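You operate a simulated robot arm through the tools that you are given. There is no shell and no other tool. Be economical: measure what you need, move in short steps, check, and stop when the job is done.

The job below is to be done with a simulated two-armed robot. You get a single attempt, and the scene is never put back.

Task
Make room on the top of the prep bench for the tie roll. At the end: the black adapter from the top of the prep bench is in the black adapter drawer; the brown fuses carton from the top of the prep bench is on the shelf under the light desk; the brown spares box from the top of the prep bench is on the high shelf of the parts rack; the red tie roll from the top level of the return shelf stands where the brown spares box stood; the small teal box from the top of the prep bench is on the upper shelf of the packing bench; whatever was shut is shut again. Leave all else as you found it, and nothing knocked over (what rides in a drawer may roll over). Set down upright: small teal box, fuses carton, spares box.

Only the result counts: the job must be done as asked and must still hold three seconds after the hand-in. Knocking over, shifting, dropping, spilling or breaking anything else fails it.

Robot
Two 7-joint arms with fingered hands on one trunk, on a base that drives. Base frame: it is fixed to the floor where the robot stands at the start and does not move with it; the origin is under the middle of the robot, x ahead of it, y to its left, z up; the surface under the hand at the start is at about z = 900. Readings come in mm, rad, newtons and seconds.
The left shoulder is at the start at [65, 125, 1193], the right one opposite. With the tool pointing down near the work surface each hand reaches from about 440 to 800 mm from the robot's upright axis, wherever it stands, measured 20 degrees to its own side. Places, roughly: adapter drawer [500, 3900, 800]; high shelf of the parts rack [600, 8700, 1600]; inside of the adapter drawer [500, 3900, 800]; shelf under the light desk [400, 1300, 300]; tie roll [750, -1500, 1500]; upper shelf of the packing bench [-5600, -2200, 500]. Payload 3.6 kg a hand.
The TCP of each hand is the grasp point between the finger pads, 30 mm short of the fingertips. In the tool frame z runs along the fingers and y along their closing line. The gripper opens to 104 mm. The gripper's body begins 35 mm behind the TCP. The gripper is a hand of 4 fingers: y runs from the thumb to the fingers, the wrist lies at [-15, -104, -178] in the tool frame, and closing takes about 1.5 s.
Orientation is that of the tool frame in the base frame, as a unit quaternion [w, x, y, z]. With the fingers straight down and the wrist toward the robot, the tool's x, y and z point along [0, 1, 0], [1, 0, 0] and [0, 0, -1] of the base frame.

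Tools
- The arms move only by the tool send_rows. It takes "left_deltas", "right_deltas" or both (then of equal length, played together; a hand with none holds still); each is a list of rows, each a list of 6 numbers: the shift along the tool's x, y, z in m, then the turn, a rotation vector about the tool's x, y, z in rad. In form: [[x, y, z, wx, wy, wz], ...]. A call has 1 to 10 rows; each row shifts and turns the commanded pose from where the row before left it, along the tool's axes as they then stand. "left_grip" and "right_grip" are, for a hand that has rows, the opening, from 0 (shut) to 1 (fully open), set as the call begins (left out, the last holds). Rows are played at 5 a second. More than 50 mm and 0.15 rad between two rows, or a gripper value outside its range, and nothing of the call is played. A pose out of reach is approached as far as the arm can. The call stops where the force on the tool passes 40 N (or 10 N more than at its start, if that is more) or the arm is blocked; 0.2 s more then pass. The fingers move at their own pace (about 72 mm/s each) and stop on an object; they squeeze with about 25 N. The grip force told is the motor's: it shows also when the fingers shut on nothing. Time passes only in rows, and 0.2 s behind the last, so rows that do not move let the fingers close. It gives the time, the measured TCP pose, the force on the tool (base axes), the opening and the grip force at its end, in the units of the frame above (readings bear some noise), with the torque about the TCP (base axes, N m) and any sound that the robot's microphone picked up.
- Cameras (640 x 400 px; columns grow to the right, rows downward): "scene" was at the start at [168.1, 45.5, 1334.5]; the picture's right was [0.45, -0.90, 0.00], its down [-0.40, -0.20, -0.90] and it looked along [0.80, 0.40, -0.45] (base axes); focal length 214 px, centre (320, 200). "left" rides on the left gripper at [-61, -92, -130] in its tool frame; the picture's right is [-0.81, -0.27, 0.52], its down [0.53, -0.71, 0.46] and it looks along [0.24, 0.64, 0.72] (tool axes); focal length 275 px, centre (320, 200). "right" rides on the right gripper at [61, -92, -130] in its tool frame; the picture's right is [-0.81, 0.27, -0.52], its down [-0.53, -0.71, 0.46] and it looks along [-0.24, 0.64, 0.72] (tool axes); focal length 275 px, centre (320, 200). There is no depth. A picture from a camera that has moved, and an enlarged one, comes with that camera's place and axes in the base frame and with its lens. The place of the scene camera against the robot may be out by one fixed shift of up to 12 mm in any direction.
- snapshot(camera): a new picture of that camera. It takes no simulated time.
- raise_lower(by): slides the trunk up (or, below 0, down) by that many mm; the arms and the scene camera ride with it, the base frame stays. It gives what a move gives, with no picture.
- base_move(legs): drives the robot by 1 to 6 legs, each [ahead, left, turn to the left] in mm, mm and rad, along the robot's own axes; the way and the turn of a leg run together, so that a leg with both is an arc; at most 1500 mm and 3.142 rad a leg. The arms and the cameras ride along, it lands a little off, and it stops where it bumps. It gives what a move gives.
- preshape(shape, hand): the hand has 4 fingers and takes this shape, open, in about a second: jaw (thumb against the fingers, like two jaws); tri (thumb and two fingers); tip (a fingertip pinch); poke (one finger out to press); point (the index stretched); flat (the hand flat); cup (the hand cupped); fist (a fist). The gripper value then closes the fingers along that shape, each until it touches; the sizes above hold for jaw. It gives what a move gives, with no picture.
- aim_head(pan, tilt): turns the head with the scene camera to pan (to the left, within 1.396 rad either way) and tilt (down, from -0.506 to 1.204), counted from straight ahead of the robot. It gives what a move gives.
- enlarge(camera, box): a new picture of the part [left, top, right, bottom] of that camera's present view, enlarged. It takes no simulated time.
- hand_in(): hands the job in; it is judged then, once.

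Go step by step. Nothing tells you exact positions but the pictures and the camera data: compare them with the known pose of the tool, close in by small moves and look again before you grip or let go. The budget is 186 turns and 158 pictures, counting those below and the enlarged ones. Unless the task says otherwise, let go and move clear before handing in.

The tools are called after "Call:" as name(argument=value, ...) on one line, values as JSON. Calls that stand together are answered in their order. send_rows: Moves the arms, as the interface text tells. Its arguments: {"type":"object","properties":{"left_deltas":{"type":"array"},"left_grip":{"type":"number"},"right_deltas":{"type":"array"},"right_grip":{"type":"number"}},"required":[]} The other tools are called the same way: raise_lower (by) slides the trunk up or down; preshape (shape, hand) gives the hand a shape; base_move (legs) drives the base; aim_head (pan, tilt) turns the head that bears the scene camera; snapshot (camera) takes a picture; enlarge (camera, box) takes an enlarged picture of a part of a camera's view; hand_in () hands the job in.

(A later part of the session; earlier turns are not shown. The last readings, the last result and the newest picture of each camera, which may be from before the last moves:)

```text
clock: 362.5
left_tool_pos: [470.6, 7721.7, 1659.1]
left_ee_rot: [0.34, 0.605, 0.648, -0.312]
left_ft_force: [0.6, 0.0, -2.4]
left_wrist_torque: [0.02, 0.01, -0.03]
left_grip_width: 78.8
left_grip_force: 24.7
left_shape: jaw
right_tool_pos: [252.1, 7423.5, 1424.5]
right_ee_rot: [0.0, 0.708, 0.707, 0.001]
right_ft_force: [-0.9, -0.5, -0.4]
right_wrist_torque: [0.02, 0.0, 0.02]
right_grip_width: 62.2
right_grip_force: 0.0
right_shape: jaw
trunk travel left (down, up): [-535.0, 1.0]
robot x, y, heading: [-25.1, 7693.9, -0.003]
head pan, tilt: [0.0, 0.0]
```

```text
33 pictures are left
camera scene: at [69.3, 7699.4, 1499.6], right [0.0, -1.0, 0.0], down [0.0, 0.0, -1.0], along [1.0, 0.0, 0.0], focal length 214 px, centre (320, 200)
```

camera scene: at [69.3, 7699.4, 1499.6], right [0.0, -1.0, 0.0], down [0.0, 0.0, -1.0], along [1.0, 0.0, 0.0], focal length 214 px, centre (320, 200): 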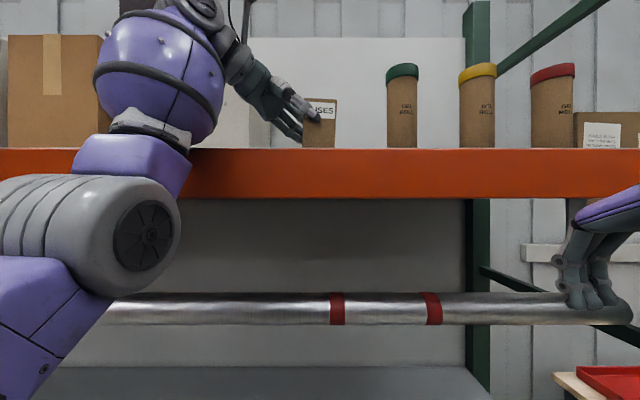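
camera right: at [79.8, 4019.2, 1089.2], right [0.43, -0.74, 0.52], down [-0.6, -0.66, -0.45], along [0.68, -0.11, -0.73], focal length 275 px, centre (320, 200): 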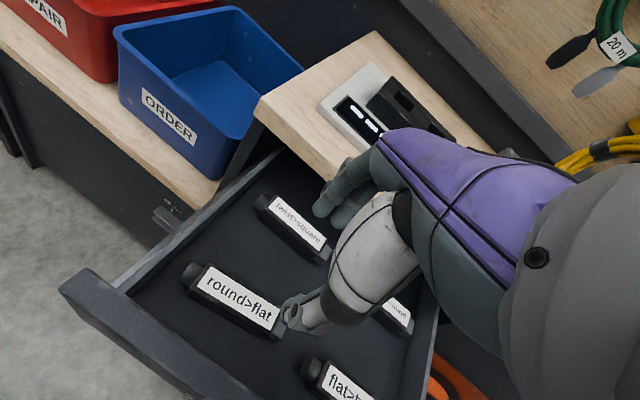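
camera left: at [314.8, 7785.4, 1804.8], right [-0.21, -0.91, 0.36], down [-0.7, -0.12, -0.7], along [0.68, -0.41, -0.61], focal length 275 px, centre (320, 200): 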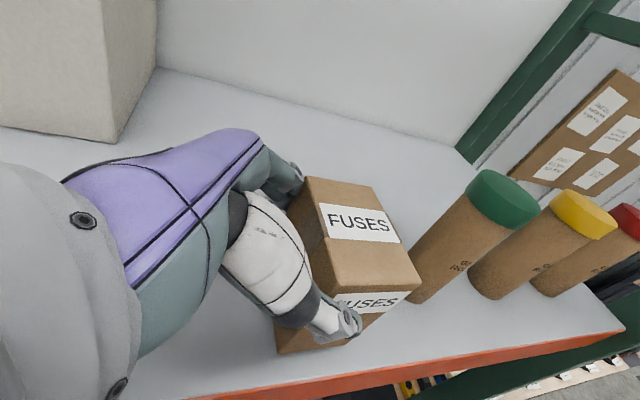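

About 10 mm left. I lower gently with force checks.

Call:
send_rows(left_deltas=[[0.0033, 0, 0.0023, 0, 0, 0], [0.0025, 0, 0.0017, 0, 0, 0], [0, 0, 0, 0, 0, 0]])

Call:
send_rows(left_deltas=[[0.0025, 0, 0.0017, 0, 0, 0], [0, 0, 0, 0, 0, 0]])

Call:
send_rows(left_deltas=[[0.0025, 0, 0.0017, 0, 0, 0], [0, 0, 0, 0, 0, 0]])

```text
clock: 363.3
left_tool_pos: [470.3, 7722.4, 1653.7]
left_ee_rot: [0.34, 0.606, 0.648, -0.312]
left_ft_force: [0.3, 1.7, 1.6]
left_wrist_torque: [-0.04, 0.07, -0.02]
left_grip_width: 78.4
left_grip_force: 25.4
left_shape: jaw
right_tool_pos: [253.4, 7423.2, 1424.8]
right_ee_rot: [0.001, 0.708, 0.707, 0.001]
right_ft_force: [-0.1, -0.6, 0.2]
right_wrist_torque: [0.0, 0.01, 0.0]
right_grip_width: 62.3
right_grip_force: 0.1
right_shape: jaw
trunk travel left (down, up): [-535.0, 1.0]
robot x, y, heading: [-26.8, 7696.1, 0.002]
head pan, tilt: [0.0, 0.0]
```

```text
clock: 363.9
left_tool_pos: [467.6, 7722.4, 1652.7]
left_ee_rot: [0.342, 0.607, 0.646, -0.311]
left_ft_force: [1.9, 2.2, 3.1]
left_wrist_torque: [-0.12, 0.08, 0.05]
left_grip_width: 78.4
left_grip_force: 25.3
left_shape: jaw
right_tool_pos: [250.8, 7423.5, 1425.4]
right_ee_rot: [0.0, 0.708, 0.706, 0.002]
right_ft_force: [-0.5, 0.5, 0.5]
right_wrist_torque: [0.01, -0.01, 0.0]
right_grip_width: 62.1
right_grip_force: 0.0
right_shape: jaw
trunk travel left (down, up): [-535.0, 1.0]
robot x, y, heading: [-25.6, 7697.4, -0.003]
head pan, tilt: [0.0, 0.0]
```

```text
clock: 364.5
left_tool_pos: [464.0, 7722.1, 1651.4]
left_ee_rot: [0.343, 0.607, 0.646, -0.31]
left_ft_force: [3.8, 1.8, 8.3]
left_wrist_torque: [-0.18, -0.06, 0.06]
left_grip_width: 78.6
left_grip_force: 25.0
left_shape: jaw
right_tool_pos: [248.8, 7423.6, 1425.0]
right_ee_rot: [0.001, 0.708, 0.707, 0.003]
right_ft_force: [-0.7, -0.3, 0.7]
right_wrist_torque: [0.0, 0.04, 0.01]
right_grip_width: 62.0
right_grip_force: 0.0
right_shape: jaw
trunk travel left (down, up): [-535.0, 1.0]
robot x, y, heading: [-24.7, 7692.8, -0.001]
head pan, tilt: [0.0, 0.0]
```

On the shelf. I open and withdraw along the fingers, up and to the left.

Call:
send_rows(left_deltas=[[-0.001, 0, -0.001, 0, 0, 0], [0, 0, 0, 0, 0, 0], [0, 0, 0, 0, 0, 0], [0, 0, 0, 0, 0, 0], [0, 0, 0, 0, 0, 0]], left_grip=1.0)

Call:
send_rows(left_deltas=[[0, 0, -0.02, 0, 0, 0], [0, 0, -0.025, 0, 0, 0], [0, 0, -0.025, 0, 0, 0], [0, 0, 0, 0, 0, 0]])

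Call:
snapshot(camera="left")

```text
clock: 365.7
left_tool_pos: [465.7, 7722.1, 1649.9]
left_ee_rot: [0.341, 0.607, 0.647, -0.311]
left_ft_force: [-0.9, 0.3, -0.4]
left_wrist_torque: [0.01, -0.02, 0.02]
left_grip_width: 103.6
left_grip_force: 0.1
left_shape: jaw
right_tool_pos: [248.4, 7423.9, 1426.4]
right_ee_rot: [0.002, 0.707, 0.707, 0.003]
right_ft_force: [0.0, 0.1, -0.3]
right_wrist_torque: [0.01, 0.03, 0.02]
right_grip_width: 62.3
right_grip_force: 0.0
right_shape: jaw
trunk travel left (down, up): [-535.0, 1.0]
robot x, y, heading: [-23.6, 7695.5, -0.001]
head pan, tilt: [0.0, 0.0]
```

```text
clock: 366.7
left_tool_pos: [465.2, 7778.3, 1685.1]
left_ee_rot: [0.339, 0.607, 0.648, -0.312]
left_ft_force: [0.9, -0.5, 0.0]
left_wrist_torque: [0.02, -0.04, 0.01]
left_grip_width: 104.0
left_grip_force: 0.0
left_shape: jaw
right_tool_pos: [254.7, 7423.2, 1424.6]
right_ee_rot: [-0.001, 0.708, 0.707, 0.001]
right_ft_force: [-0.5, -0.3, -0.1]
right_wrist_torque: [-0.02, 0.0, -0.01]
right_grip_width: 62.2
right_grip_force: 0.1
right_shape: jaw
trunk travel left (down, up): [-535.0, 1.0]
robot x, y, heading: [-22.0, 7695.4, -0.003]
head pan, tilt: [0.0, 0.0]
```

```text
32 pictures are left
camera left: at [367.5, 7844.2, 1810.6], right [-0.21, -0.91, 0.36], down [-0.7, -0.12, -0.7], along [0.68, -0.41, -0.61], focal length 275 px, centre (320, 200)
```

left: 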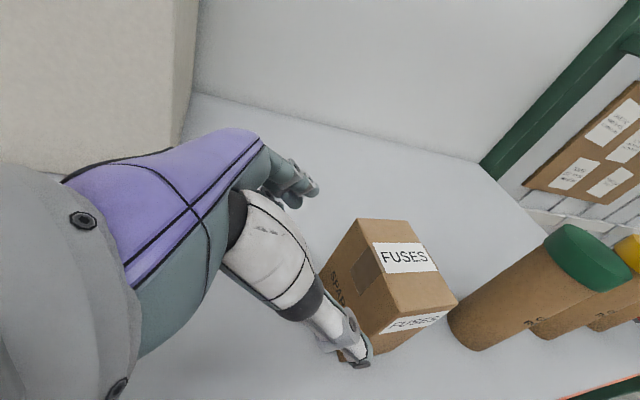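

The spares box stands on the high shelf. I back out, lower the trunk, tuck the left hand and prepare the right hand (45° tilt) for the teal box.

Call:
base_move(legs=[[-550, 0, 0]])

Call:
raise_lower(by=-110)

Call:
send_rows(left_deltas=[[0.0354, -0.0174, -0.0016, 0, 0, 0], [0.0354, -0.0174, -0.0016, 0, 0, 0], [0.0354, -0.0174, -0.0016, 0, 0, 0], [0.0354, -0.0174, -0.0016, 0, 0, 0], [0.0354, -0.0174, -0.0016, 0, 0, 0], [0.0354, -0.0174, -0.0016, 0, 0, 0], [0.0354, -0.0174, -0.0016, 0, 0, 0], [0.0354, -0.0174, -0.0016, 0, 0, 0], [0.0354, -0.0174, -0.0016, 0, 0, 0], [0, 0, 0, 0, 0, 0]], right_deltas=[[0.014, 0.0145, 0.0265, 0, 0, 0], [0.014, 0.0145, 0.0265, 0, 0, 0], [0.014, 0.0145, 0.0265, 0, 0, 0], [0.014, 0.0145, 0.0265, 0, 0, 0], [0.014, 0.0145, 0.0265, 0, 0, 0], [0.014, 0.0145, 0.0265, 0, 0, 0], [0.014, 0.0145, 0.0265, 0, 0, 0], [0.014, 0.0145, 0.0265, 0, 0, 0], [0.014, 0.0145, 0.0265, 0, 0, 0], [0.014, 0.0145, 0.0265, 0, 0, 0]], right_grip=1.0)

Call:
send_rows(right_deltas=[[0, 0, 0, 0, 0.131, 0], [0, 0, 0, 0, 0.131, 0], [0, 0, 0, 0, 0.131, 0], [0, 0, 0, 0, 0.131, 0], [0, 0, 0, 0, 0.131, 0], [0, 0, 0, 0, 0.13, 0], [0, 0, 0, 0, 0, 0]])

```text
clock: 369.8
left_tool_pos: [-73.2, 7779.5, 1686.7]
left_ee_rot: [0.339, 0.608, 0.646, -0.314]
left_ft_force: [-0.8, -0.8, 0.9]
left_wrist_torque: [-0.04, -0.02, -0.01]
left_grip_width: 103.9
left_grip_force: 0.1
left_shape: jaw
right_tool_pos: [-286.3, 7423.8, 1424.1]
right_ee_rot: [0.0, 0.709, 0.705, 0.001]
right_ft_force: [0.9, 0.4, 0.2]
right_wrist_torque: [0.02, -0.02, -0.02]
right_grip_width: 62.2
right_grip_force: 0.1
right_shape: jaw
trunk travel left (down, up): [-535.0, 1.0]
robot x, y, heading: [-560.8, 7693.6, -0.003]
head pan, tilt: [0.0, 0.0]
```

```text
clock: 371.2
left_tool_pos: [-75.1, 7779.6, 1576.9]
left_ee_rot: [0.34, 0.608, 0.646, -0.312]
left_ft_force: [-0.1, -0.2, 0.2]
left_wrist_torque: [-0.01, -0.02, -0.04]
left_grip_width: 103.6
left_grip_force: 0.1
left_shape: jaw
right_tool_pos: [-287.8, 7424.2, 1314.5]
right_ee_rot: [0.0, 0.71, 0.704, 0.001]
right_ft_force: [-0.3, 0.0, 0.3]
right_wrist_torque: [0.03, 0.01, -0.01]
right_grip_width: 62.3
right_grip_force: 0.1
right_shape: jaw
trunk travel left (down, up): [-425.0, 111.0]
robot x, y, heading: [-563.1, 7698.3, -0.004]
head pan, tilt: [0.0, 0.0]
```

```text
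clock: 373.4
left_tool_pos: [-240.6, 7962.4, 1324.6]
left_ee_rot: [0.339, 0.608, 0.646, -0.313]
left_ft_force: [0.7, -0.2, 1.2]
left_wrist_torque: [-0.01, -0.01, 0.01]
left_grip_width: 104.0
left_grip_force: 0.1
left_shape: jaw
right_tool_pos: [-140.1, 7564.4, 1048.4]
right_ee_rot: [0.0, 0.71, 0.704, 0.001]
right_ft_force: [0.0, -0.2, -0.1]
right_wrist_torque: [-0.03, -0.02, -0.01]
right_grip_width: 103.6
right_grip_force: 0.1
right_shape: jaw
right hand out of reach, approached as far as the arm can: row 6
trunk travel left (down, up): [-425.0, 111.0]
robot x, y, heading: [-560.7, 7697.3, -0.009]
head pan, tilt: [0.0, 0.0]
```

```text
clock: 375.0
left_tool_pos: [-240.6, 7962.3, 1325.5]
left_ee_rot: [0.339, 0.607, 0.647, -0.313]
left_ft_force: [-0.2, -0.1, 0.3]
left_wrist_torque: [-0.02, 0.05, 0.0]
left_grip_width: 103.7
left_grip_force: 0.1
left_shape: jaw
right_tool_pos: [-138.9, 7564.1, 1052.2]
right_ee_rot: [-0.271, 0.655, 0.65, 0.272]
right_ft_force: [0.3, 0.5, -0.4]
right_wrist_torque: [0.01, 0.03, -0.04]
right_grip_width: 103.6
right_grip_force: 0.1
right_shape: jaw
trunk travel left (down, up): [-425.0, 111.0]
robot x, y, heading: [-561.0, 7697.2, -0.008]
head pan, tilt: [0.0, 0.0]
```

Both hands are posed. I sidestep down the aisle to the prep bench.

Call:
base_move(legs=[[120, -1310, 0.008], [0, -1310, 0], [0, -1310, 0], [0, -1310, 0], [0, -1310, 0]])

```text
clock: 431.8
left_tool_pos: [-276.8, 1414.6, 1325.1]
left_ee_rot: [0.333, 0.621, 0.632, -0.321]
left_ft_force: [-0.6, 0.1, 0.1]
left_wrist_torque: [0.02, -0.01, 0.01]
left_grip_width: 103.8
left_grip_force: 0.1
left_shape: jaw
right_tool_pos: [-194.0, 1012.4, 1051.1]
right_ee_rot: [-0.264, 0.67, 0.636, 0.278]
right_ft_force: [0.4, -0.8, 0.5]
right_wrist_torque: [0.01, -0.02, 0.02]
right_grip_width: 103.9
right_grip_force: 0.1
right_shape: jaw
trunk travel left (down, up): [-425.0, 111.0]
robot x, y, heading: [-609.0, 1163.3, -0.051]
head pan, tilt: [0.0, 0.0]
```

I continue to the teal box's station and look.

Call:
base_move(legs=[[0, 0, 0.051], [150, -1420, 0]])

Call:
aim_head(pan=0.0, tilt=0.4)

Call:
snapshot(camera="scene")

Call:
enlarge(camera="right", box=[250, 0, 570, 200])

```text
clock: 444.9
left_tool_pos: [-134.3, 5.4, 1325.2]
left_ee_rot: [0.343, 0.599, 0.654, -0.309]
left_ft_force: [-0.5, -0.3, 0.4]
left_wrist_torque: [-0.02, -0.03, 0.03]
left_grip_width: 103.9
left_grip_force: 0.1
left_shape: jaw
right_tool_pos: [-21.2, -390.2, 1050.1]
right_ee_rot: [-0.274, 0.647, 0.659, 0.269]
right_ft_force: [-0.1, 0.6, -0.5]
right_wrist_torque: [0.0, 0.01, 0.02]
right_grip_width: 103.8
right_grip_force: 0.1
right_shape: jaw
trunk travel left (down, up): [-425.0, 111.0]
robot x, y, heading: [-446.1, -266.8, 0.015]
head pan, tilt: [0.0, 0.0]
```

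```text
clock: 445.8
left_tool_pos: [-133.9, 5.0, 1324.3]
left_ee_rot: [0.343, 0.599, 0.655, -0.309]
left_ft_force: [1.3, 0.0, -0.5]
left_wrist_torque: [-0.01, 0.02, 0.02]
left_grip_width: 103.8
left_grip_force: 0.0
left_shape: jaw
right_tool_pos: [-20.7, -389.8, 1050.6]
right_ee_rot: [-0.273, 0.647, 0.659, 0.269]
right_ft_force: [-0.4, 0.4, -0.5]
right_wrist_torque: [0.02, 0.0, 0.02]
right_grip_width: 104.0
right_grip_force: 0.0
right_shape: jaw
trunk travel left (down, up): [-425.0, 111.0]
robot x, y, heading: [-446.2, -264.5, 0.019]
head pan, tilt: [0.0, 0.4]
```

```text
31 pictures are left
camera scene: at [-269.2, -259.9, 1340.2], right [0.02, -1.0, 0.0], down [-0.39, -0.01, -0.92], along [0.92, 0.02, -0.39], focal length 214 px, centre (320, 200)
```

scene: 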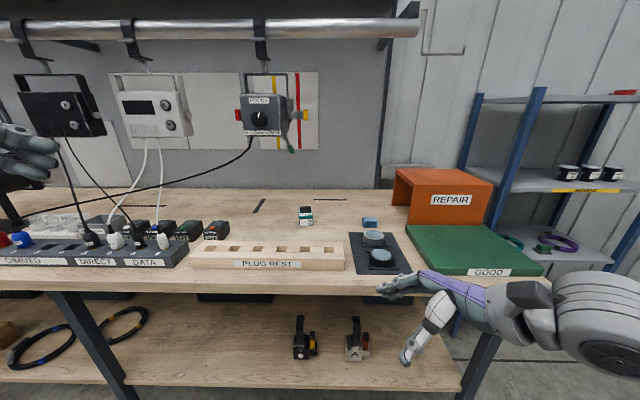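

```text
2.00 times, centred on (410, 100) of right
camera zoom: at [-111.5, -441.9, 1187.1], right [0.29, -0.93, -0.21], down [-0.71, -0.07, -0.7], along [0.64, 0.35, -0.68], focal length 551 px, centre (140, 400)
```

zoom: 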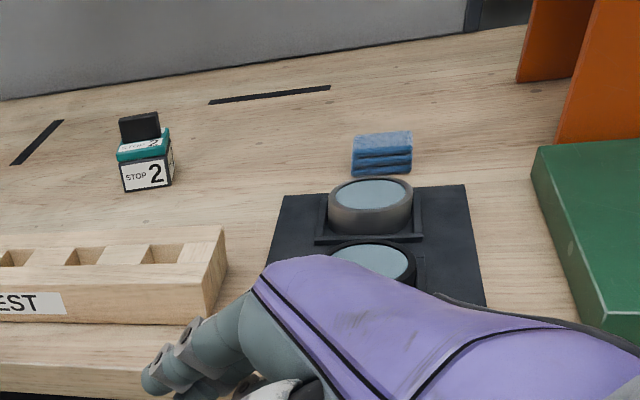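

Teal box: front-left (516,−157), front-right (530,−221), turned ~12°. I drive in and bring the right hand to its right side.

Call:
base_move(legs=[[350, -25, -0.018]])

Call:
send_rows(right_deltas=[[0, 0.04, 0, 0.067, 0, -0.067], [0, 0.04, 0, 0.067, 0, -0.067], [0, 0.04, 0, 0, 0, 0], [0, 0.04, 0, 0, 0, 0], [0, 0.03, 0, 0, 0, 0], [-0.02, 0, 0.02, 0, 0, 0], [0, 0, 0, 0, 0, 0]])

Call:
snapshot(camera="right")

```text
clock: 448.0
left_tool_pos: [210.5, -17.4, 1323.8]
left_ee_rot: [0.341, 0.603, 0.651, -0.31]
left_ft_force: [0.0, -0.2, -0.4]
left_wrist_torque: [-0.01, 0.01, 0.0]
left_grip_width: 103.6
left_grip_force: 0.1
left_shape: jaw
right_tool_pos: [319.2, -415.0, 1052.0]
right_ee_rot: [-0.272, 0.651, 0.655, 0.27]
right_ft_force: [0.5, -1.1, 0.1]
right_wrist_torque: [0.0, 0.03, -0.01]
right_grip_width: 103.7
right_grip_force: 0.0
right_shape: jaw
trunk travel left (down, up): [-425.0, 111.0]
robot x, y, heading: [-108.3, -289.0, 0.005]
head pan, tilt: [0.0, 0.4]
```

```text
clock: 449.6
left_tool_pos: [210.5, -17.3, 1324.6]
left_ee_rot: [0.341, 0.602, 0.652, -0.31]
left_ft_force: [0.0, -1.0, 0.1]
left_wrist_torque: [-0.03, 0.02, 0.0]
left_grip_width: 103.8
left_grip_force: 0.2
left_shape: jaw
right_tool_pos: [507.2, -388.7, 1022.3]
right_ee_rot: [-0.296, 0.585, 0.714, 0.244]
right_ft_force: [0.6, 0.7, -0.1]
right_wrist_torque: [0.02, -0.01, 0.02]
right_grip_width: 103.6
right_grip_force: 0.0
right_shape: jaw
trunk travel left (down, up): [-425.0, 111.0]
robot x, y, heading: [-109.7, -289.3, 0.007]
head pan, tilt: [0.0, 0.4]
```

```text
29 pictures are left
camera right: at [427.6, -455.6, 1159.0], right [0.45, -0.87, -0.21], down [-0.69, -0.19, -0.7], along [0.57, 0.46, -0.68], focal length 275 px, centre (320, 200)
```

right: 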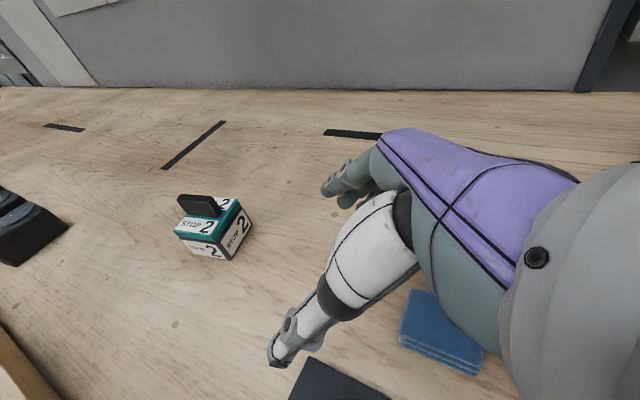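

I align laterally and approach part-way.

Call:
send_rows(right_deltas=[[0, 0.04, 0, 0, 0, 0], [0, 0.039, 0, 0, 0, 0], [0.0212, 0, 0.0353, 0, 0, 0], [0.0212, 0, 0.0353, 0, 0, 0], [0.0212, 0, 0.0353, 0, 0, 0], [0, 0, 0, 0, 0, 0]])

Call:
snapshot(camera="right")

```text
clock: 451.0
left_tool_pos: [210.6, -20.4, 1324.4]
left_ee_rot: [0.341, 0.604, 0.65, -0.311]
left_ft_force: [-0.5, 0.2, 0.5]
left_wrist_torque: [-0.01, 0.0, 0.01]
left_grip_width: 103.5
left_grip_force: 0.2
left_shape: jaw
right_tool_pos: [559.0, -258.2, 991.3]
right_ee_rot: [-0.296, 0.586, 0.714, 0.244]
right_ft_force: [0.0, 0.0, -0.5]
right_wrist_torque: [0.01, 0.0, -0.04]
right_grip_width: 103.8
right_grip_force: 0.1
right_shape: jaw
trunk travel left (down, up): [-425.0, 111.0]
robot x, y, heading: [-105.8, -283.3, 0.006]
head pan, tilt: [0.0, 0.4]
```

```text
28 pictures are left
camera right: at [479.1, -325.1, 1127.1], right [0.45, -0.87, -0.21], down [-0.69, -0.19, -0.7], along [0.57, 0.46, -0.68], focal length 275 px, centre (320, 200)
```

right: 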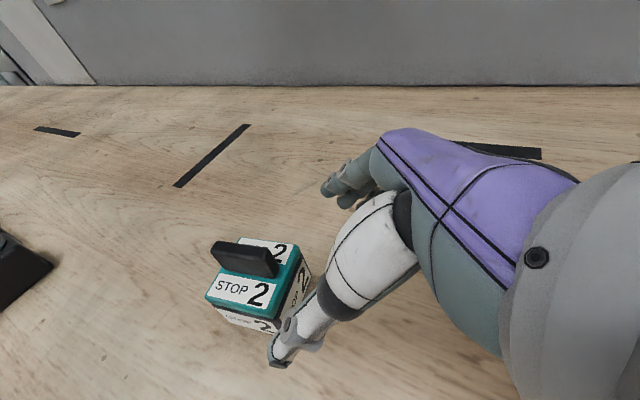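

Well aligned. I complete the approach and close.

Call:
send_rows(right_deltas=[[0.009, 0, 0.0283, 0, 0, 0], [0.009, 0, 0.0283, 0, 0, 0], [0.009, 0, 0.0283, 0, 0, 0], [0, 0, 0, 0, 0, 0]])

Call:
send_rows(right_deltas=[[0, 0, 0, 0, 0, 0], [0, 0, 0, 0, 0, 0], [0, 0, 0, 0, 0, 0], [0, 0, 0, 0, 0, 0], [0, 0, 0, 0, 0, 0], [0, 0, 0, 0, 0, 0], [0, 0, 0, 0, 0, 0], [0, 0, 0, 0, 0, 0]], right_grip=0.0)

Call:
snapshot(camera="right")

```text
clock: 452.0
left_tool_pos: [210.6, -19.2, 1324.5]
left_ee_rot: [0.341, 0.603, 0.651, -0.31]
left_ft_force: [0.5, 0.6, 0.9]
left_wrist_torque: [0.01, 0.02, -0.01]
left_grip_width: 103.9
left_grip_force: 0.1
left_shape: jaw
right_tool_pos: [545.4, -180.5, 952.5]
right_ee_rot: [-0.297, 0.586, 0.714, 0.243]
right_ft_force: [0.2, -0.4, -0.3]
right_wrist_torque: [-0.02, 0.01, 0.02]
right_grip_width: 104.0
right_grip_force: 0.1
right_shape: jaw
trunk travel left (down, up): [-425.0, 111.0]
robot x, y, heading: [-108.0, -288.2, 0.006]
head pan, tilt: [0.0, 0.4]
```

```text
clock: 453.8
left_tool_pos: [210.6, -18.5, 1326.3]
left_ee_rot: [0.341, 0.603, 0.651, -0.311]
left_ft_force: [-0.2, 0.2, -0.3]
left_wrist_torque: [-0.02, -0.03, -0.01]
left_grip_width: 103.5
left_grip_force: 0.0
left_shape: jaw
right_tool_pos: [544.1, -178.9, 951.5]
right_ee_rot: [-0.297, 0.586, 0.714, 0.244]
right_ft_force: [-0.4, 0.2, -0.2]
right_wrist_torque: [-0.03, -0.1, 0.05]
right_grip_width: 53.8
right_grip_force: 25.0
right_shape: jaw
trunk travel left (down, up): [-425.0, 111.0]
robot x, y, heading: [-107.3, -287.1, 0.008]
head pan, tilt: [0.0, 0.4]
```

```text
27 pictures are left
camera right: at [465.1, -246.0, 1087.4], right [0.45, -0.87, -0.21], down [-0.69, -0.19, -0.7], along [0.57, 0.46, -0.68], focal length 275 px, centre (320, 200)
```

right: 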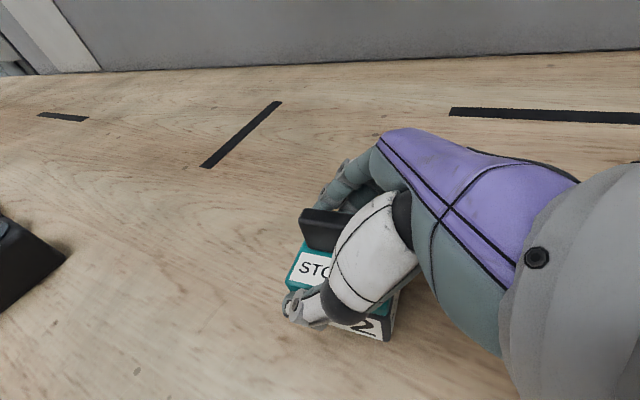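

Gripped (54 mm). I lift, back out, and turn toward the packing bench.

Call:
send_rows(right_deltas=[[0.018, 0, -0.018, 0, 0, 0], [0.018, 0, -0.018, 0, 0, 0], [0.018, 0, -0.018, 0, 0, 0], [0, 0, 0, 0, 0, 0]])

Call:
base_move(legs=[[-600, 0, 0], [0, 0, -2.78]])

Call:
aim_head(pan=0.0, tilt=0.15)

Call:
snapshot(camera="scene")

```text
clock: 454.8
left_tool_pos: [210.7, -18.5, 1324.9]
left_ee_rot: [0.341, 0.603, 0.651, -0.31]
left_ft_force: [0.1, 0.4, 0.4]
left_wrist_torque: [0.01, -0.03, 0.03]
left_grip_width: 103.5
left_grip_force: 0.0
left_shape: jaw
right_tool_pos: [544.4, -180.9, 1029.0]
right_ee_rot: [-0.297, 0.587, 0.713, 0.242]
right_ft_force: [-0.4, -0.6, -1.8]
right_wrist_torque: [-0.01, -0.01, 0.0]
right_grip_width: 50.7
right_grip_force: 24.6
right_shape: jaw
trunk travel left (down, up): [-425.0, 111.0]
robot x, y, heading: [-106.8, -288.6, 0.006]
head pan, tilt: [0.0, 0.4]
```

```text
clock: 464.9
left_tool_pos: [-937.3, -649.1, 1325.2]
left_ee_rot: [-0.255, 0.736, -0.495, -0.386]
left_ft_force: [-0.7, -0.1, 0.1]
left_wrist_torque: [0.02, 0.03, -0.02]
left_grip_width: 103.9
left_grip_force: 0.2
left_shape: jaw
right_tool_pos: [-1303.8, -595.4, 1029.5]
right_ee_rot: [0.194, 0.796, -0.469, 0.33]
right_ft_force: [-0.4, -0.2, -2.9]
right_wrist_torque: [-0.01, 0.02, -0.02]
right_grip_width: 50.3
right_grip_force: 24.7
right_shape: jaw
trunk travel left (down, up): [-425.0, 111.0]
robot x, y, heading: [-718.0, -292.3, -2.823]
head pan, tilt: [0.0, 0.4]
```

```text
clock: 465.7
left_tool_pos: [-937.4, -648.2, 1325.2]
left_ee_rot: [-0.255, 0.735, -0.496, -0.385]
left_ft_force: [-0.2, 0.7, -0.4]
left_wrist_torque: [0.01, 0.03, 0.0]
left_grip_width: 103.7
left_grip_force: 0.0
left_shape: jaw
right_tool_pos: [-1303.9, -595.3, 1029.8]
right_ee_rot: [0.194, 0.796, -0.469, 0.33]
right_ft_force: [-0.5, 0.6, -1.4]
right_wrist_torque: [0.01, -0.06, -0.01]
right_grip_width: 49.8
right_grip_force: 24.8
right_shape: jaw
trunk travel left (down, up): [-425.0, 111.0]
robot x, y, heading: [-716.6, -294.7, -2.826]
head pan, tilt: [0.0, 0.15]
```

```text
26 pictures are left
camera scene: at [-888.8, -346.9, 1363.3], right [-0.31, 0.95, 0.0], down [0.14, 0.05, -0.99], along [-0.94, -0.31, -0.15], focal length 214 px, centre (320, 200)
```

scene: 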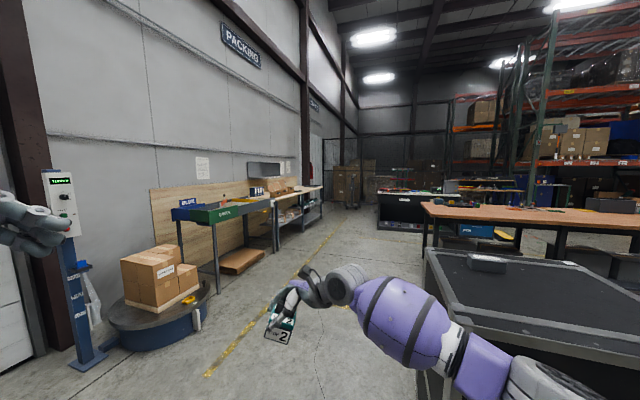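

The packing bench with its under-shelf is ahead against the wall on the left. I drive along the clear corridor to a stand in front of it and turn to face it.

Call:
base_move(legs=[[0, 0, -0.142], [1245, 0, 0], [1245, 0, 0], [1245, 0, 0], [1245, 0, 0], [0, 0, 1.397]])

Call:
aim_head(pan=0.0, tilt=0.5)

Call:
snapshot(camera="scene")

```text
clock: 493.6
left_tool_pos: [-5299.9, -1610.6, 1325.2]
left_ee_rot: [0.03, 0.885, 0.048, -0.462]
left_ft_force: [-0.8, 0.5, -0.3]
left_wrist_torque: [-0.01, 0.0, 0.03]
left_grip_width: 104.0
left_grip_force: 0.1
left_shape: jaw
right_tool_pos: [-5452.6, -1948.7, 1028.8]
right_ee_rot: [-0.044, 0.918, 0.105, 0.381]
right_ft_force: [-0.4, 0.4, -2.3]
right_wrist_torque: [-0.01, 0.01, -0.04]
right_grip_width: 46.8
right_grip_force: 25.1
right_shape: jaw
trunk travel left (down, up): [-425.0, 111.0]
robot x, y, heading: [-5577.3, -1302.2, -1.531]
head pan, tilt: [0.0, 0.15]
```

```text
clock: 494.4
left_tool_pos: [-5298.6, -1610.0, 1325.7]
left_ee_rot: [0.028, 0.886, 0.048, -0.461]
left_ft_force: [-0.3, 0.3, -1.0]
left_wrist_torque: [0.0, -0.01, 0.06]
left_grip_width: 104.2
left_grip_force: 0.0
left_shape: jaw
right_tool_pos: [-5451.5, -1949.3, 1028.4]
right_ee_rot: [-0.044, 0.917, 0.105, 0.381]
right_ft_force: [0.1, -0.4, -2.2]
right_wrist_torque: [-0.04, 0.0, 0.02]
right_grip_width: 46.9
right_grip_force: 25.0
right_shape: jaw
trunk travel left (down, up): [-425.0, 111.0]
robot x, y, heading: [-5580.8, -1303.3, -1.533]
head pan, tilt: [0.0, 0.499]
```

```text
25 pictures are left
camera scene: at [-5572.4, -1475.0, 1331.1], right [-1.0, -0.04, 0.0], down [-0.02, 0.48, -0.88], along [0.03, -0.88, -0.48], focal length 214 px, centre (320, 200)
```

scene: 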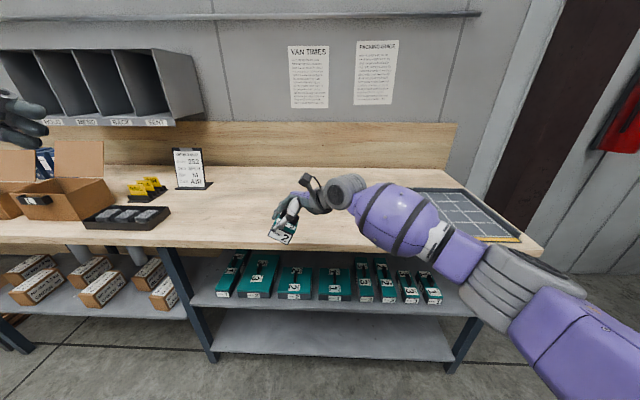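

The upper shelf holds other teal boxes. The grip opening has been shrinking, so I check how the box sits in the hand and zoom in on the shelf.

Call:
snapshot(camera="right")

Call:
enlarge(camera="scene", box=[180, 200, 500, 360])

```text
24 pictures are left
camera right: at [-5519.9, -1871.1, 1165.0], right [-0.85, -0.48, -0.21], down [-0.21, 0.68, -0.7], along [0.48, -0.55, -0.68], focal length 275 px, centre (320, 200)
```

right: 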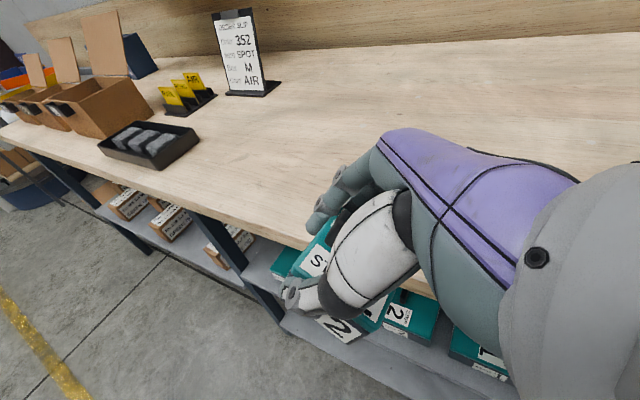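

```text
2.00 times, centred on (340, 280) of scene
camera zoom: at [-5572.4, -1475.0, 1331.1], right [-1.0, -0.04, 0.0], down [-0.02, 0.48, -0.88], along [0.03, -0.88, -0.48], focal length 429 px, centre (280, 40)
```

zoom: 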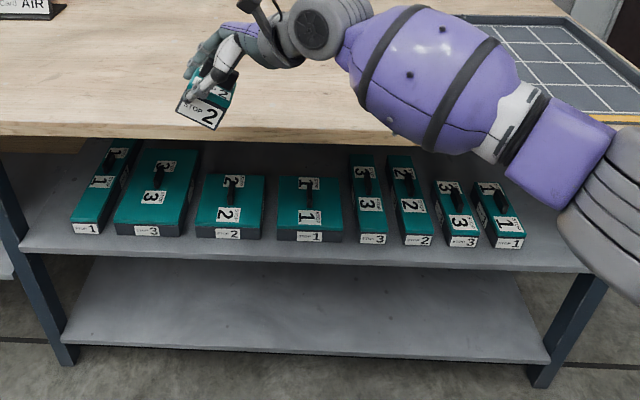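

The box has tilted in the grip, and the under-bench clearance is tight for this hand angle. I'll set it down on the free bench top, then re-grip it from the front. First I move it over the bench and lower it.

Call:
base_move(legs=[[200, 0, -0.038]])

Call:
send_rows(right_deltas=[[-0.02, 0, 0.02, 0, 0, 0], [-0.016, 0, 0.016, 0, 0, 0], [0, 0, 0, 0, 0, 0]])

Call:
enlarge(camera="scene", box=[180, 150, 420, 300])

```text
clock: 496.0
left_tool_pos: [-5306.2, -1820.6, 1324.4]
left_ee_rot: [0.02, 0.887, 0.032, -0.461]
left_ft_force: [0.4, -0.1, -0.2]
left_wrist_torque: [0.03, 0.02, -0.01]
left_grip_width: 104.1
left_grip_force: 0.1
left_shape: jaw
right_tool_pos: [-5470.4, -2153.2, 1029.4]
right_ee_rot: [-0.037, 0.92, 0.088, 0.381]
right_ft_force: [0.4, -0.3, -1.8]
right_wrist_torque: [0.01, -0.02, 0.02]
right_grip_width: 46.6
right_grip_force: 25.2
right_shape: jaw
trunk travel left (down, up): [-425.0, 111.0]
robot x, y, heading: [-5577.1, -1498.2, -1.569]
head pan, tilt: [0.0, 0.499]
```

```text
clock: 496.8
left_tool_pos: [-5305.3, -1819.4, 1324.4]
left_ee_rot: [0.021, 0.887, 0.033, -0.461]
left_ft_force: [0.1, -0.5, 0.0]
left_wrist_torque: [-0.01, 0.0, -0.04]
left_grip_width: 103.9
left_grip_force: 0.0
left_shape: jaw
right_tool_pos: [-5471.6, -2153.6, 976.9]
right_ee_rot: [-0.037, 0.919, 0.089, 0.382]
right_ft_force: [-0.1, -0.2, -1.1]
right_wrist_torque: [0.02, 0.02, 0.01]
right_grip_width: 46.9
right_grip_force: 24.8
right_shape: jaw
trunk travel left (down, up): [-425.0, 111.0]
robot x, y, heading: [-5576.1, -1504.2, -1.564]
head pan, tilt: [0.0, 0.499]
```

```text
2.67 times, centred on (300, 225) of scene
camera zoom: at [-5574.4, -1674.8, 1331.1], right [-1.0, 0.0, 0.0], down [0.0, 0.48, -0.88], along [0.0, -0.88, -0.48], focal length 572 px, centre (373, 133)
```

zoom: 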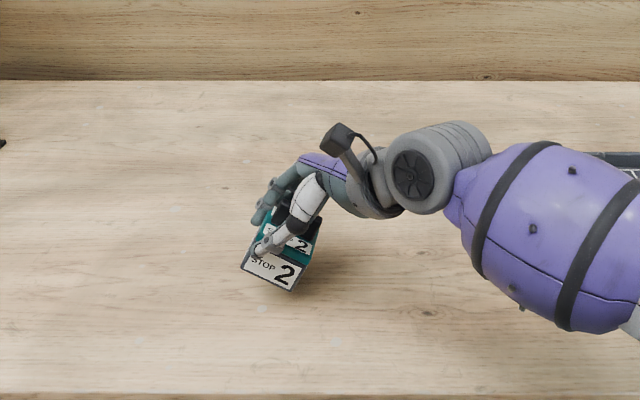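

The box's right end hangs ~20° low; turning the hand more downward levels it. I do so, then lower until contact.

Call:
send_rows(right_deltas=[[0, 0, 0, 0, -0.117, 0], [0, 0, 0, 0, -0.117, 0], [0, 0, 0, 0, -0.117, 0], [0, 0, 0, 0, 0, 0]])

Call:
send_rows(right_deltas=[[-0.0042, 0, 0.0091, 0, 0, 0], [-0.0042, 0, 0.0091, 0, 0, 0], [-0.0021, 0, 0.0045, 0, 0, 0], [0, 0, 0, 0, 0, 0]])

Call:
enlarge(camera="scene", box=[220, 180, 380, 280])

```text
clock: 497.8
left_tool_pos: [-5306.0, -1820.2, 1325.3]
left_ee_rot: [0.021, 0.887, 0.033, -0.461]
left_ft_force: [0.9, 0.7, -0.9]
left_wrist_torque: [-0.02, 0.0, 0.02]
left_grip_width: 103.8
left_grip_force: 0.1
left_shape: jaw
right_tool_pos: [-5471.3, -2152.8, 978.2]
right_ee_rot: [-0.02, 0.972, 0.094, 0.215]
right_ft_force: [-0.6, 0.2, -2.3]
right_wrist_torque: [-0.02, -0.05, -0.02]
right_grip_width: 46.8
right_grip_force: 24.3
right_shape: jaw
trunk travel left (down, up): [-425.0, 111.0]
robot x, y, heading: [-5573.5, -1503.8, -1.564]
head pan, tilt: [0.0, 0.499]
```

```text
clock: 498.8
left_tool_pos: [-5305.9, -1820.5, 1325.8]
left_ee_rot: [0.021, 0.887, 0.032, -0.46]
left_ft_force: [0.0, 0.3, 1.0]
left_wrist_torque: [0.01, 0.0, 0.02]
left_grip_width: 103.6
left_grip_force: 0.2
left_shape: jaw
right_tool_pos: [-5470.2, -2152.9, 953.0]
right_ee_rot: [-0.021, 0.972, 0.093, 0.215]
right_ft_force: [0.3, -0.9, -0.9]
right_wrist_torque: [0.0, -0.03, 0.01]
right_grip_width: 46.8
right_grip_force: 25.2
right_shape: jaw
trunk travel left (down, up): [-425.0, 111.0]
robot x, y, heading: [-5576.4, -1503.0, -1.571]
head pan, tilt: [0.0, 0.499]
```

```text
4.00 times, centred on (300, 230) of scene
camera zoom: at [-5574.4, -1675.0, 1331.0], right [-1.0, 0.0, 0.0], down [0.0, 0.48, -0.88], along [0.0, -0.88, -0.48], focal length 858 px, centre (400, 80)
```

zoom: 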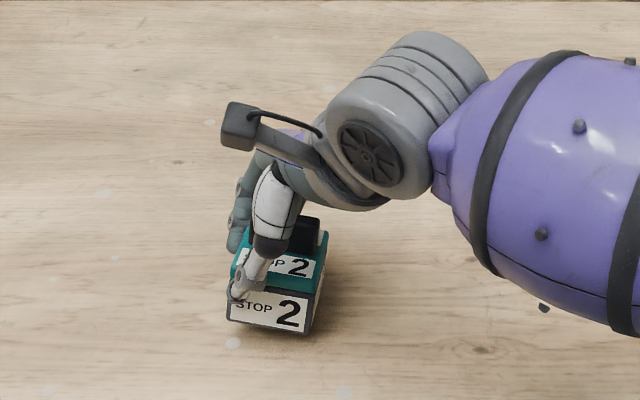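

Now level. I lower further in small steps until contact.

Call:
send_rows(right_deltas=[[-0.0021, 0, 0.0045, 0, 0, 0], [-0.0021, 0, 0.0045, 0, 0, 0], [0, 0, 0, 0, 0, 0]])

Call:
send_rows(right_deltas=[[-0.0017, 0, 0.0036, 0, 0, 0], [-0.0017, 0, 0.0036, 0, 0, 0], [0, 0, 0, 0, 0, 0]])

```text
clock: 499.6
left_tool_pos: [-5305.8, -1820.0, 1325.2]
left_ee_rot: [0.02, 0.887, 0.032, -0.461]
left_ft_force: [0.1, -0.3, 0.4]
left_wrist_torque: [0.03, -0.02, 0.02]
left_grip_width: 103.9
left_grip_force: 0.1
left_shape: jaw
right_tool_pos: [-5470.1, -2152.4, 943.9]
right_ee_rot: [-0.02, 0.972, 0.094, 0.216]
right_ft_force: [1.2, -0.5, -1.2]
right_wrist_torque: [0.0, -0.03, 0.01]
right_grip_width: 46.9
right_grip_force: 25.1
right_shape: jaw
trunk travel left (down, up): [-425.0, 111.0]
robot x, y, heading: [-5574.7, -1502.8, -1.565]
head pan, tilt: [0.0, 0.499]
```

```text
clock: 500.4
left_tool_pos: [-5305.4, -1819.1, 1324.4]
left_ee_rot: [0.022, 0.886, 0.032, -0.462]
left_ft_force: [-0.6, 1.1, 0.4]
left_wrist_torque: [-0.03, -0.01, 0.04]
left_grip_width: 103.8
left_grip_force: 0.1
left_shape: jaw
right_tool_pos: [-5468.2, -2152.5, 935.9]
right_ee_rot: [-0.021, 0.972, 0.095, 0.215]
right_ft_force: [3.2, 0.1, 5.5]
right_wrist_torque: [-0.18, 0.15, 0.04]
right_grip_width: 46.8
right_grip_force: 24.5
right_shape: jaw
trunk travel left (down, up): [-425.0, 111.0]
robot x, y, heading: [-5574.1, -1505.1, -1.566]
head pan, tilt: [0.0, 0.499]
```

Box is on the bench top. I release, lift away, and turn the hand to a forward-pointing posture with lateral closing.

Call:
send_rows(right_deltas=[[0.0004, 0, -0.001, 0, 0, 0], [0, 0, 0, 0, 0, 0], [0, 0, 0, 0, 0, 0], [0, 0, 0, 0, 0, 0], [0, 0, 0, 0, 0, 0], [0, 0, -0.03, 0, 0, 0], [0, 0, -0.04, 0, 0, 0], [0, 0, -0.045, 0, 0, 0], [0, 0, -0.045, 0, 0, 0], [0, 0, 0, 0, 0, 0]], right_grip=1.0)

Call:
send_rows(right_deltas=[[0, -0.04, 0, 0, -0.145, 0], [0, -0.04, 0, 0, -0.145, 0], [0, -0.04, 0, 0, -0.145, 0], [0, 0, 0, 0, 0, -0.138], [0, 0, 0, 0, 0, -0.138], [0, 0, 0, 0, 0, -0.138], [0, 0, 0, 0, 0, -0.138], [0, 0, 0, 0, 0, -0.138], [0, 0, 0, 0, 0, -0.138], [0, 0, 0, 0, 0, -0.138]])

Call:
send_rows(right_deltas=[[0, 0, 0, 0, 0, -0.138], [0, 0, 0, 0, 0, -0.138], [0, 0, 0, 0, 0, -0.138], [0, 0, 0, 0, -0.13, 0], [0, 0, 0, 0, -0.13, 0], [0, 0, 0, 0, -0.13, 0], [0, 0, 0, 0, -0.13, 0], [0, 0, 0, 0, -0.13, 0], [0, 0, 0, 0, -0.13, 0], [0, 0, 0, 0, -0.13, 0]])

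Call:
snapshot(camera="scene")

```text
clock: 502.6
left_tool_pos: [-5306.8, -1819.4, 1325.1]
left_ee_rot: [0.021, 0.887, 0.034, -0.46]
left_ft_force: [0.3, 0.2, 0.1]
left_wrist_torque: [0.02, 0.0, 0.02]
left_grip_width: 103.7
left_grip_force: 0.1
left_shape: jaw
right_tool_pos: [-5532.5, -2162.8, 1083.6]
right_ee_rot: [-0.022, 0.972, 0.094, 0.215]
right_ft_force: [0.6, -0.1, 0.0]
right_wrist_torque: [-0.03, -0.01, 0.01]
right_grip_width: 103.6
right_grip_force: 0.1
right_shape: jaw
trunk travel left (down, up): [-425.0, 111.0]
robot x, y, heading: [-5577.6, -1503.4, -1.569]
head pan, tilt: [0.0, 0.499]
```

```text
clock: 504.8
left_tool_pos: [-5306.8, -1820.7, 1325.3]
left_ee_rot: [0.021, 0.887, 0.032, -0.46]
left_ft_force: [0.8, -0.4, 0.1]
left_wrist_torque: [0.01, -0.02, 0.0]
left_grip_width: 103.6
left_grip_force: 0.0
left_shape: jaw
right_tool_pos: [-5559.4, -2047.8, 1081.9]
right_ee_rot: [0.001, 0.889, 0.458, 0.001]
right_ft_force: [0.6, -0.4, -0.1]
right_wrist_torque: [-0.01, -0.01, 0.03]
right_grip_width: 103.8
right_grip_force: 0.0
right_shape: jaw
right hand out of reach, approached as far as the arm can: row 9, 10
trunk travel left (down, up): [-425.0, 111.0]
robot x, y, heading: [-5573.0, -1501.0, -1.567]
head pan, tilt: [0.0, 0.499]
```

```text
clock: 507.0
left_tool_pos: [-5305.5, -1818.8, 1324.3]
left_ee_rot: [0.02, 0.886, 0.033, -0.461]
left_ft_force: [-1.0, -0.7, 0.1]
left_wrist_torque: [0.01, 0.0, 0.0]
left_grip_width: 103.6
left_grip_force: 0.0
left_shape: jaw
right_tool_pos: [-5559.2, -2047.4, 1083.0]
right_ee_rot: [0.202, 0.798, 0.411, -0.393]
right_ft_force: [0.2, -1.1, 0.8]
right_wrist_torque: [-0.02, 0.0, 0.02]
right_grip_width: 103.7
right_grip_force: 0.0
right_shape: jaw
right hand out of reach, approached as far as the arm can: row 1, 2, 3
trunk travel left (down, up): [-425.0, 111.0]
robot x, y, heading: [-5573.8, -1499.4, -1.568]
head pan, tilt: [0.0, 0.499]
```

```text
20 pictures are left
camera scene: at [-5574.1, -1674.8, 1331.0], right [-1.0, 0.0, 0.0], down [0.0, 0.48, -0.88], along [0.0, -0.88, -0.48], focal length 214 px, centre (320, 200)
```

scene: 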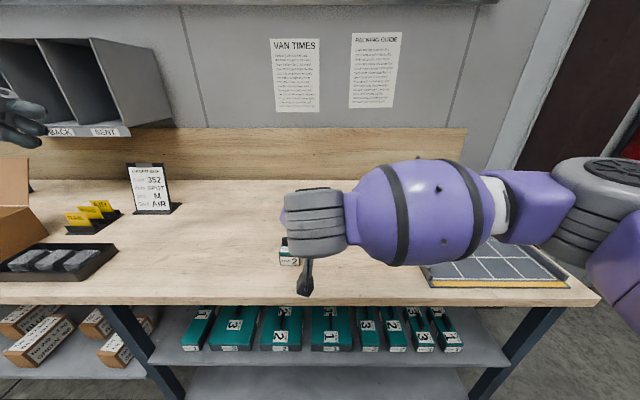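

The wrist limit stops that posture. Instead I'll re-grip from the right with the fingers only ~25° below horizontal, which leaves ample room under the bench top. I turn the hand accordingly.

Call:
send_rows(right_deltas=[[0, 0, 0, 0, 0.13, 0], [0, 0, 0, 0, 0.13, 0], [0, 0, 0, 0, 0.13, 0], [0, 0, 0, 0, 0.13, 0], [0, 0, 0, 0, 0.13, 0], [0, 0, 0, 0, 0.13, 0], [0, 0, 0, 0, 0.13, 0], [0, 0, 0, 0, 0, 0.13], [0, 0, 0, 0, 0, 0.13], [0, 0, 0, 0, 0, 0.13]])

Call:
send_rows(right_deltas=[[0, 0, 0, 0, 0, 0.13], [0, 0, 0, 0, 0, 0.13], [0, 0, 0, 0, 0, 0.11], [0, 0, 0, 0, 0.14, 0], [0, 0, 0, 0, 0.14, 0], [0, 0, 0, 0, 0.14, 0], [0, 0, 0, 0, 0.14, 0], [0, 0, 0, 0, 0.14, 0], [0, 0, 0, 0, 0.14, 0], [0, 0, 0, 0, 0.14, 0]])

Call:
send_rows(right_deltas=[[0, 0, -0.03, 0, 0.145, 0], [0, 0, -0.03, 0, 0, 0], [0, 0, 0, 0, 0, 0]])

Call:
snapshot(camera="right")

```text
clock: 509.2
left_tool_pos: [-5306.0, -1820.3, 1324.8]
left_ee_rot: [0.021, 0.887, 0.032, -0.461]
left_ft_force: [-0.5, -0.9, 1.2]
left_wrist_torque: [0.01, -0.02, -0.03]
left_grip_width: 103.6
left_grip_force: 0.0
left_shape: jaw
right_tool_pos: [-5558.2, -2046.9, 1082.2]
right_ee_rot: [0.0, 0.961, 0.277, 0.001]
right_ft_force: [-0.5, 0.1, 0.9]
right_wrist_torque: [0.0, -0.03, -0.04]
right_grip_width: 104.0
right_grip_force: 0.1
right_shape: jaw
trunk travel left (down, up): [-425.0, 111.0]
robot x, y, heading: [-5573.6, -1498.5, -1.57]
head pan, tilt: [0.0, 0.499]
```

```text
clock: 511.4
left_tool_pos: [-5306.0, -1820.3, 1325.3]
left_ee_rot: [0.021, 0.887, 0.032, -0.46]
left_ft_force: [0.2, -0.3, 0.4]
left_wrist_torque: [0.02, 0.0, -0.01]
left_grip_width: 103.9
left_grip_force: 0.0
left_shape: jaw
right_tool_pos: [-5559.4, -2047.5, 1081.9]
right_ee_rot: [-0.044, 0.878, 0.085, 0.47]
right_ft_force: [-0.6, 0.3, 0.1]
right_wrist_torque: [0.03, 0.03, 0.0]
right_grip_width: 103.8
right_grip_force: 0.1
right_shape: jaw
trunk travel left (down, up): [-425.0, 111.0]
robot x, y, heading: [-5576.7, -1502.3, -1.57]
head pan, tilt: [0.0, 0.499]
```

```text
clock: 512.2
left_tool_pos: [-5305.4, -1820.1, 1324.7]
left_ee_rot: [0.021, 0.887, 0.032, -0.461]
left_ft_force: [-0.9, 0.5, -0.2]
left_wrist_torque: [0.0, -0.01, -0.01]
left_grip_width: 103.8
left_grip_force: 0.0
left_shape: jaw
right_tool_pos: [-5611.5, -2058.2, 1108.6]
right_ee_rot: [-0.051, 0.842, 0.081, 0.531]
right_ft_force: [-0.4, 0.7, -0.4]
right_wrist_torque: [0.0, -0.01, 0.0]
right_grip_width: 103.6
right_grip_force: 0.0
right_shape: jaw
trunk travel left (down, up): [-425.0, 111.0]
robot x, y, heading: [-5575.5, -1497.3, -1.57]
head pan, tilt: [0.0, 0.499]
```

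```text
19 pictures are left
camera right: at [-5718.0, -1985.6, 1220.8], right [-0.75, -0.43, -0.51], down [0.04, 0.73, -0.68], along [0.66, -0.53, -0.53], focal length 275 px, centre (320, 200)
```

right: 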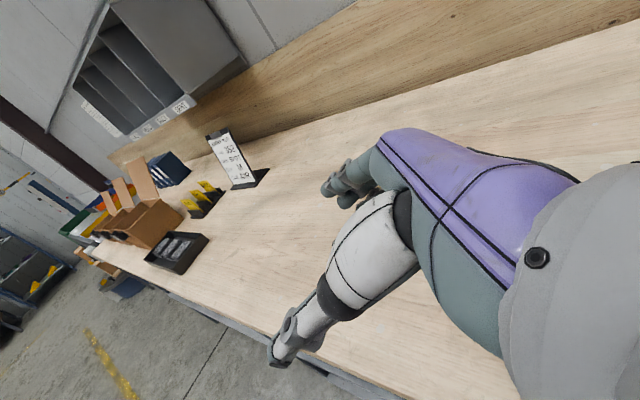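

The hand now points left at 25° down. I locate the box with the scene camera.

Call:
enlarge(camera="scene", box=[200, 180, 400, 305])

```text
3.20 times, centred on (300, 242) of scene
camera zoom: at [-5574.3, -1674.9, 1331.0], right [-1.0, 0.0, 0.0], down [0.0, 0.48, -0.88], along [0.0, -0.88, -0.48], focal length 686 px, centre (384, 64)
```

zoom: 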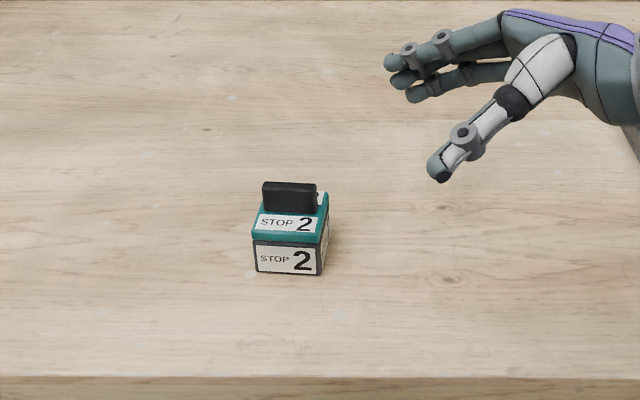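

Box upright at x −5522…−5461, y −2163…−2118. I lower the hand to its right and approach along the fingers.

Call:
send_rows(right_deltas=[[-0.0312, 0.017, 0.0123, 0, 0, 0], [-0.0312, 0.017, 0.0123, 0, 0, 0], [-0.0312, 0.017, 0.0123, 0, 0, 0], [-0.0312, 0.017, 0.0123, 0, 0, 0], [-0.0312, 0.017, 0.0123, 0, 0, 0], [-0.0292, 0.017, 0.0115, 0, 0, 0], [0.0155, 0, 0.033, 0, 0, 0], [0, 0, 0, 0, 0, 0]])

Call:
enlarge(camera="scene", box=[200, 180, 400, 305])

```text
clock: 514.0
left_tool_pos: [-5305.4, -1821.1, 1325.0]
left_ee_rot: [0.021, 0.887, 0.032, -0.461]
left_ft_force: [0.2, 0.0, 0.2]
left_wrist_torque: [-0.04, -0.01, 0.04]
left_grip_width: 104.0
left_grip_force: 0.1
left_shape: jaw
right_tool_pos: [-5571.1, -2139.7, 933.2]
right_ee_rot: [-0.051, 0.842, 0.081, 0.531]
right_ft_force: [-0.4, 0.2, -0.7]
right_wrist_torque: [0.0, 0.02, 0.01]
right_grip_width: 103.6
right_grip_force: 0.0
right_shape: jaw
right hand out of reach, approached as far as the arm can: row 6
trunk travel left (down, up): [-425.0, 111.0]
robot x, y, heading: [-5575.6, -1500.9, -1.572]
head pan, tilt: [0.0, 0.499]
```

```text
3.20 times, centred on (300, 242) of scene
camera zoom: at [-5574.9, -1674.9, 1331.0], right [-1.0, 0.0, 0.0], down [0.0, 0.48, -0.88], along [0.0, -0.88, -0.48], focal length 686 px, centre (384, 64)
```

zoom: 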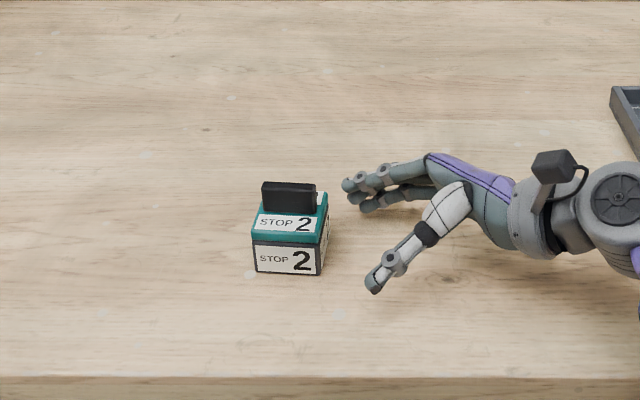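

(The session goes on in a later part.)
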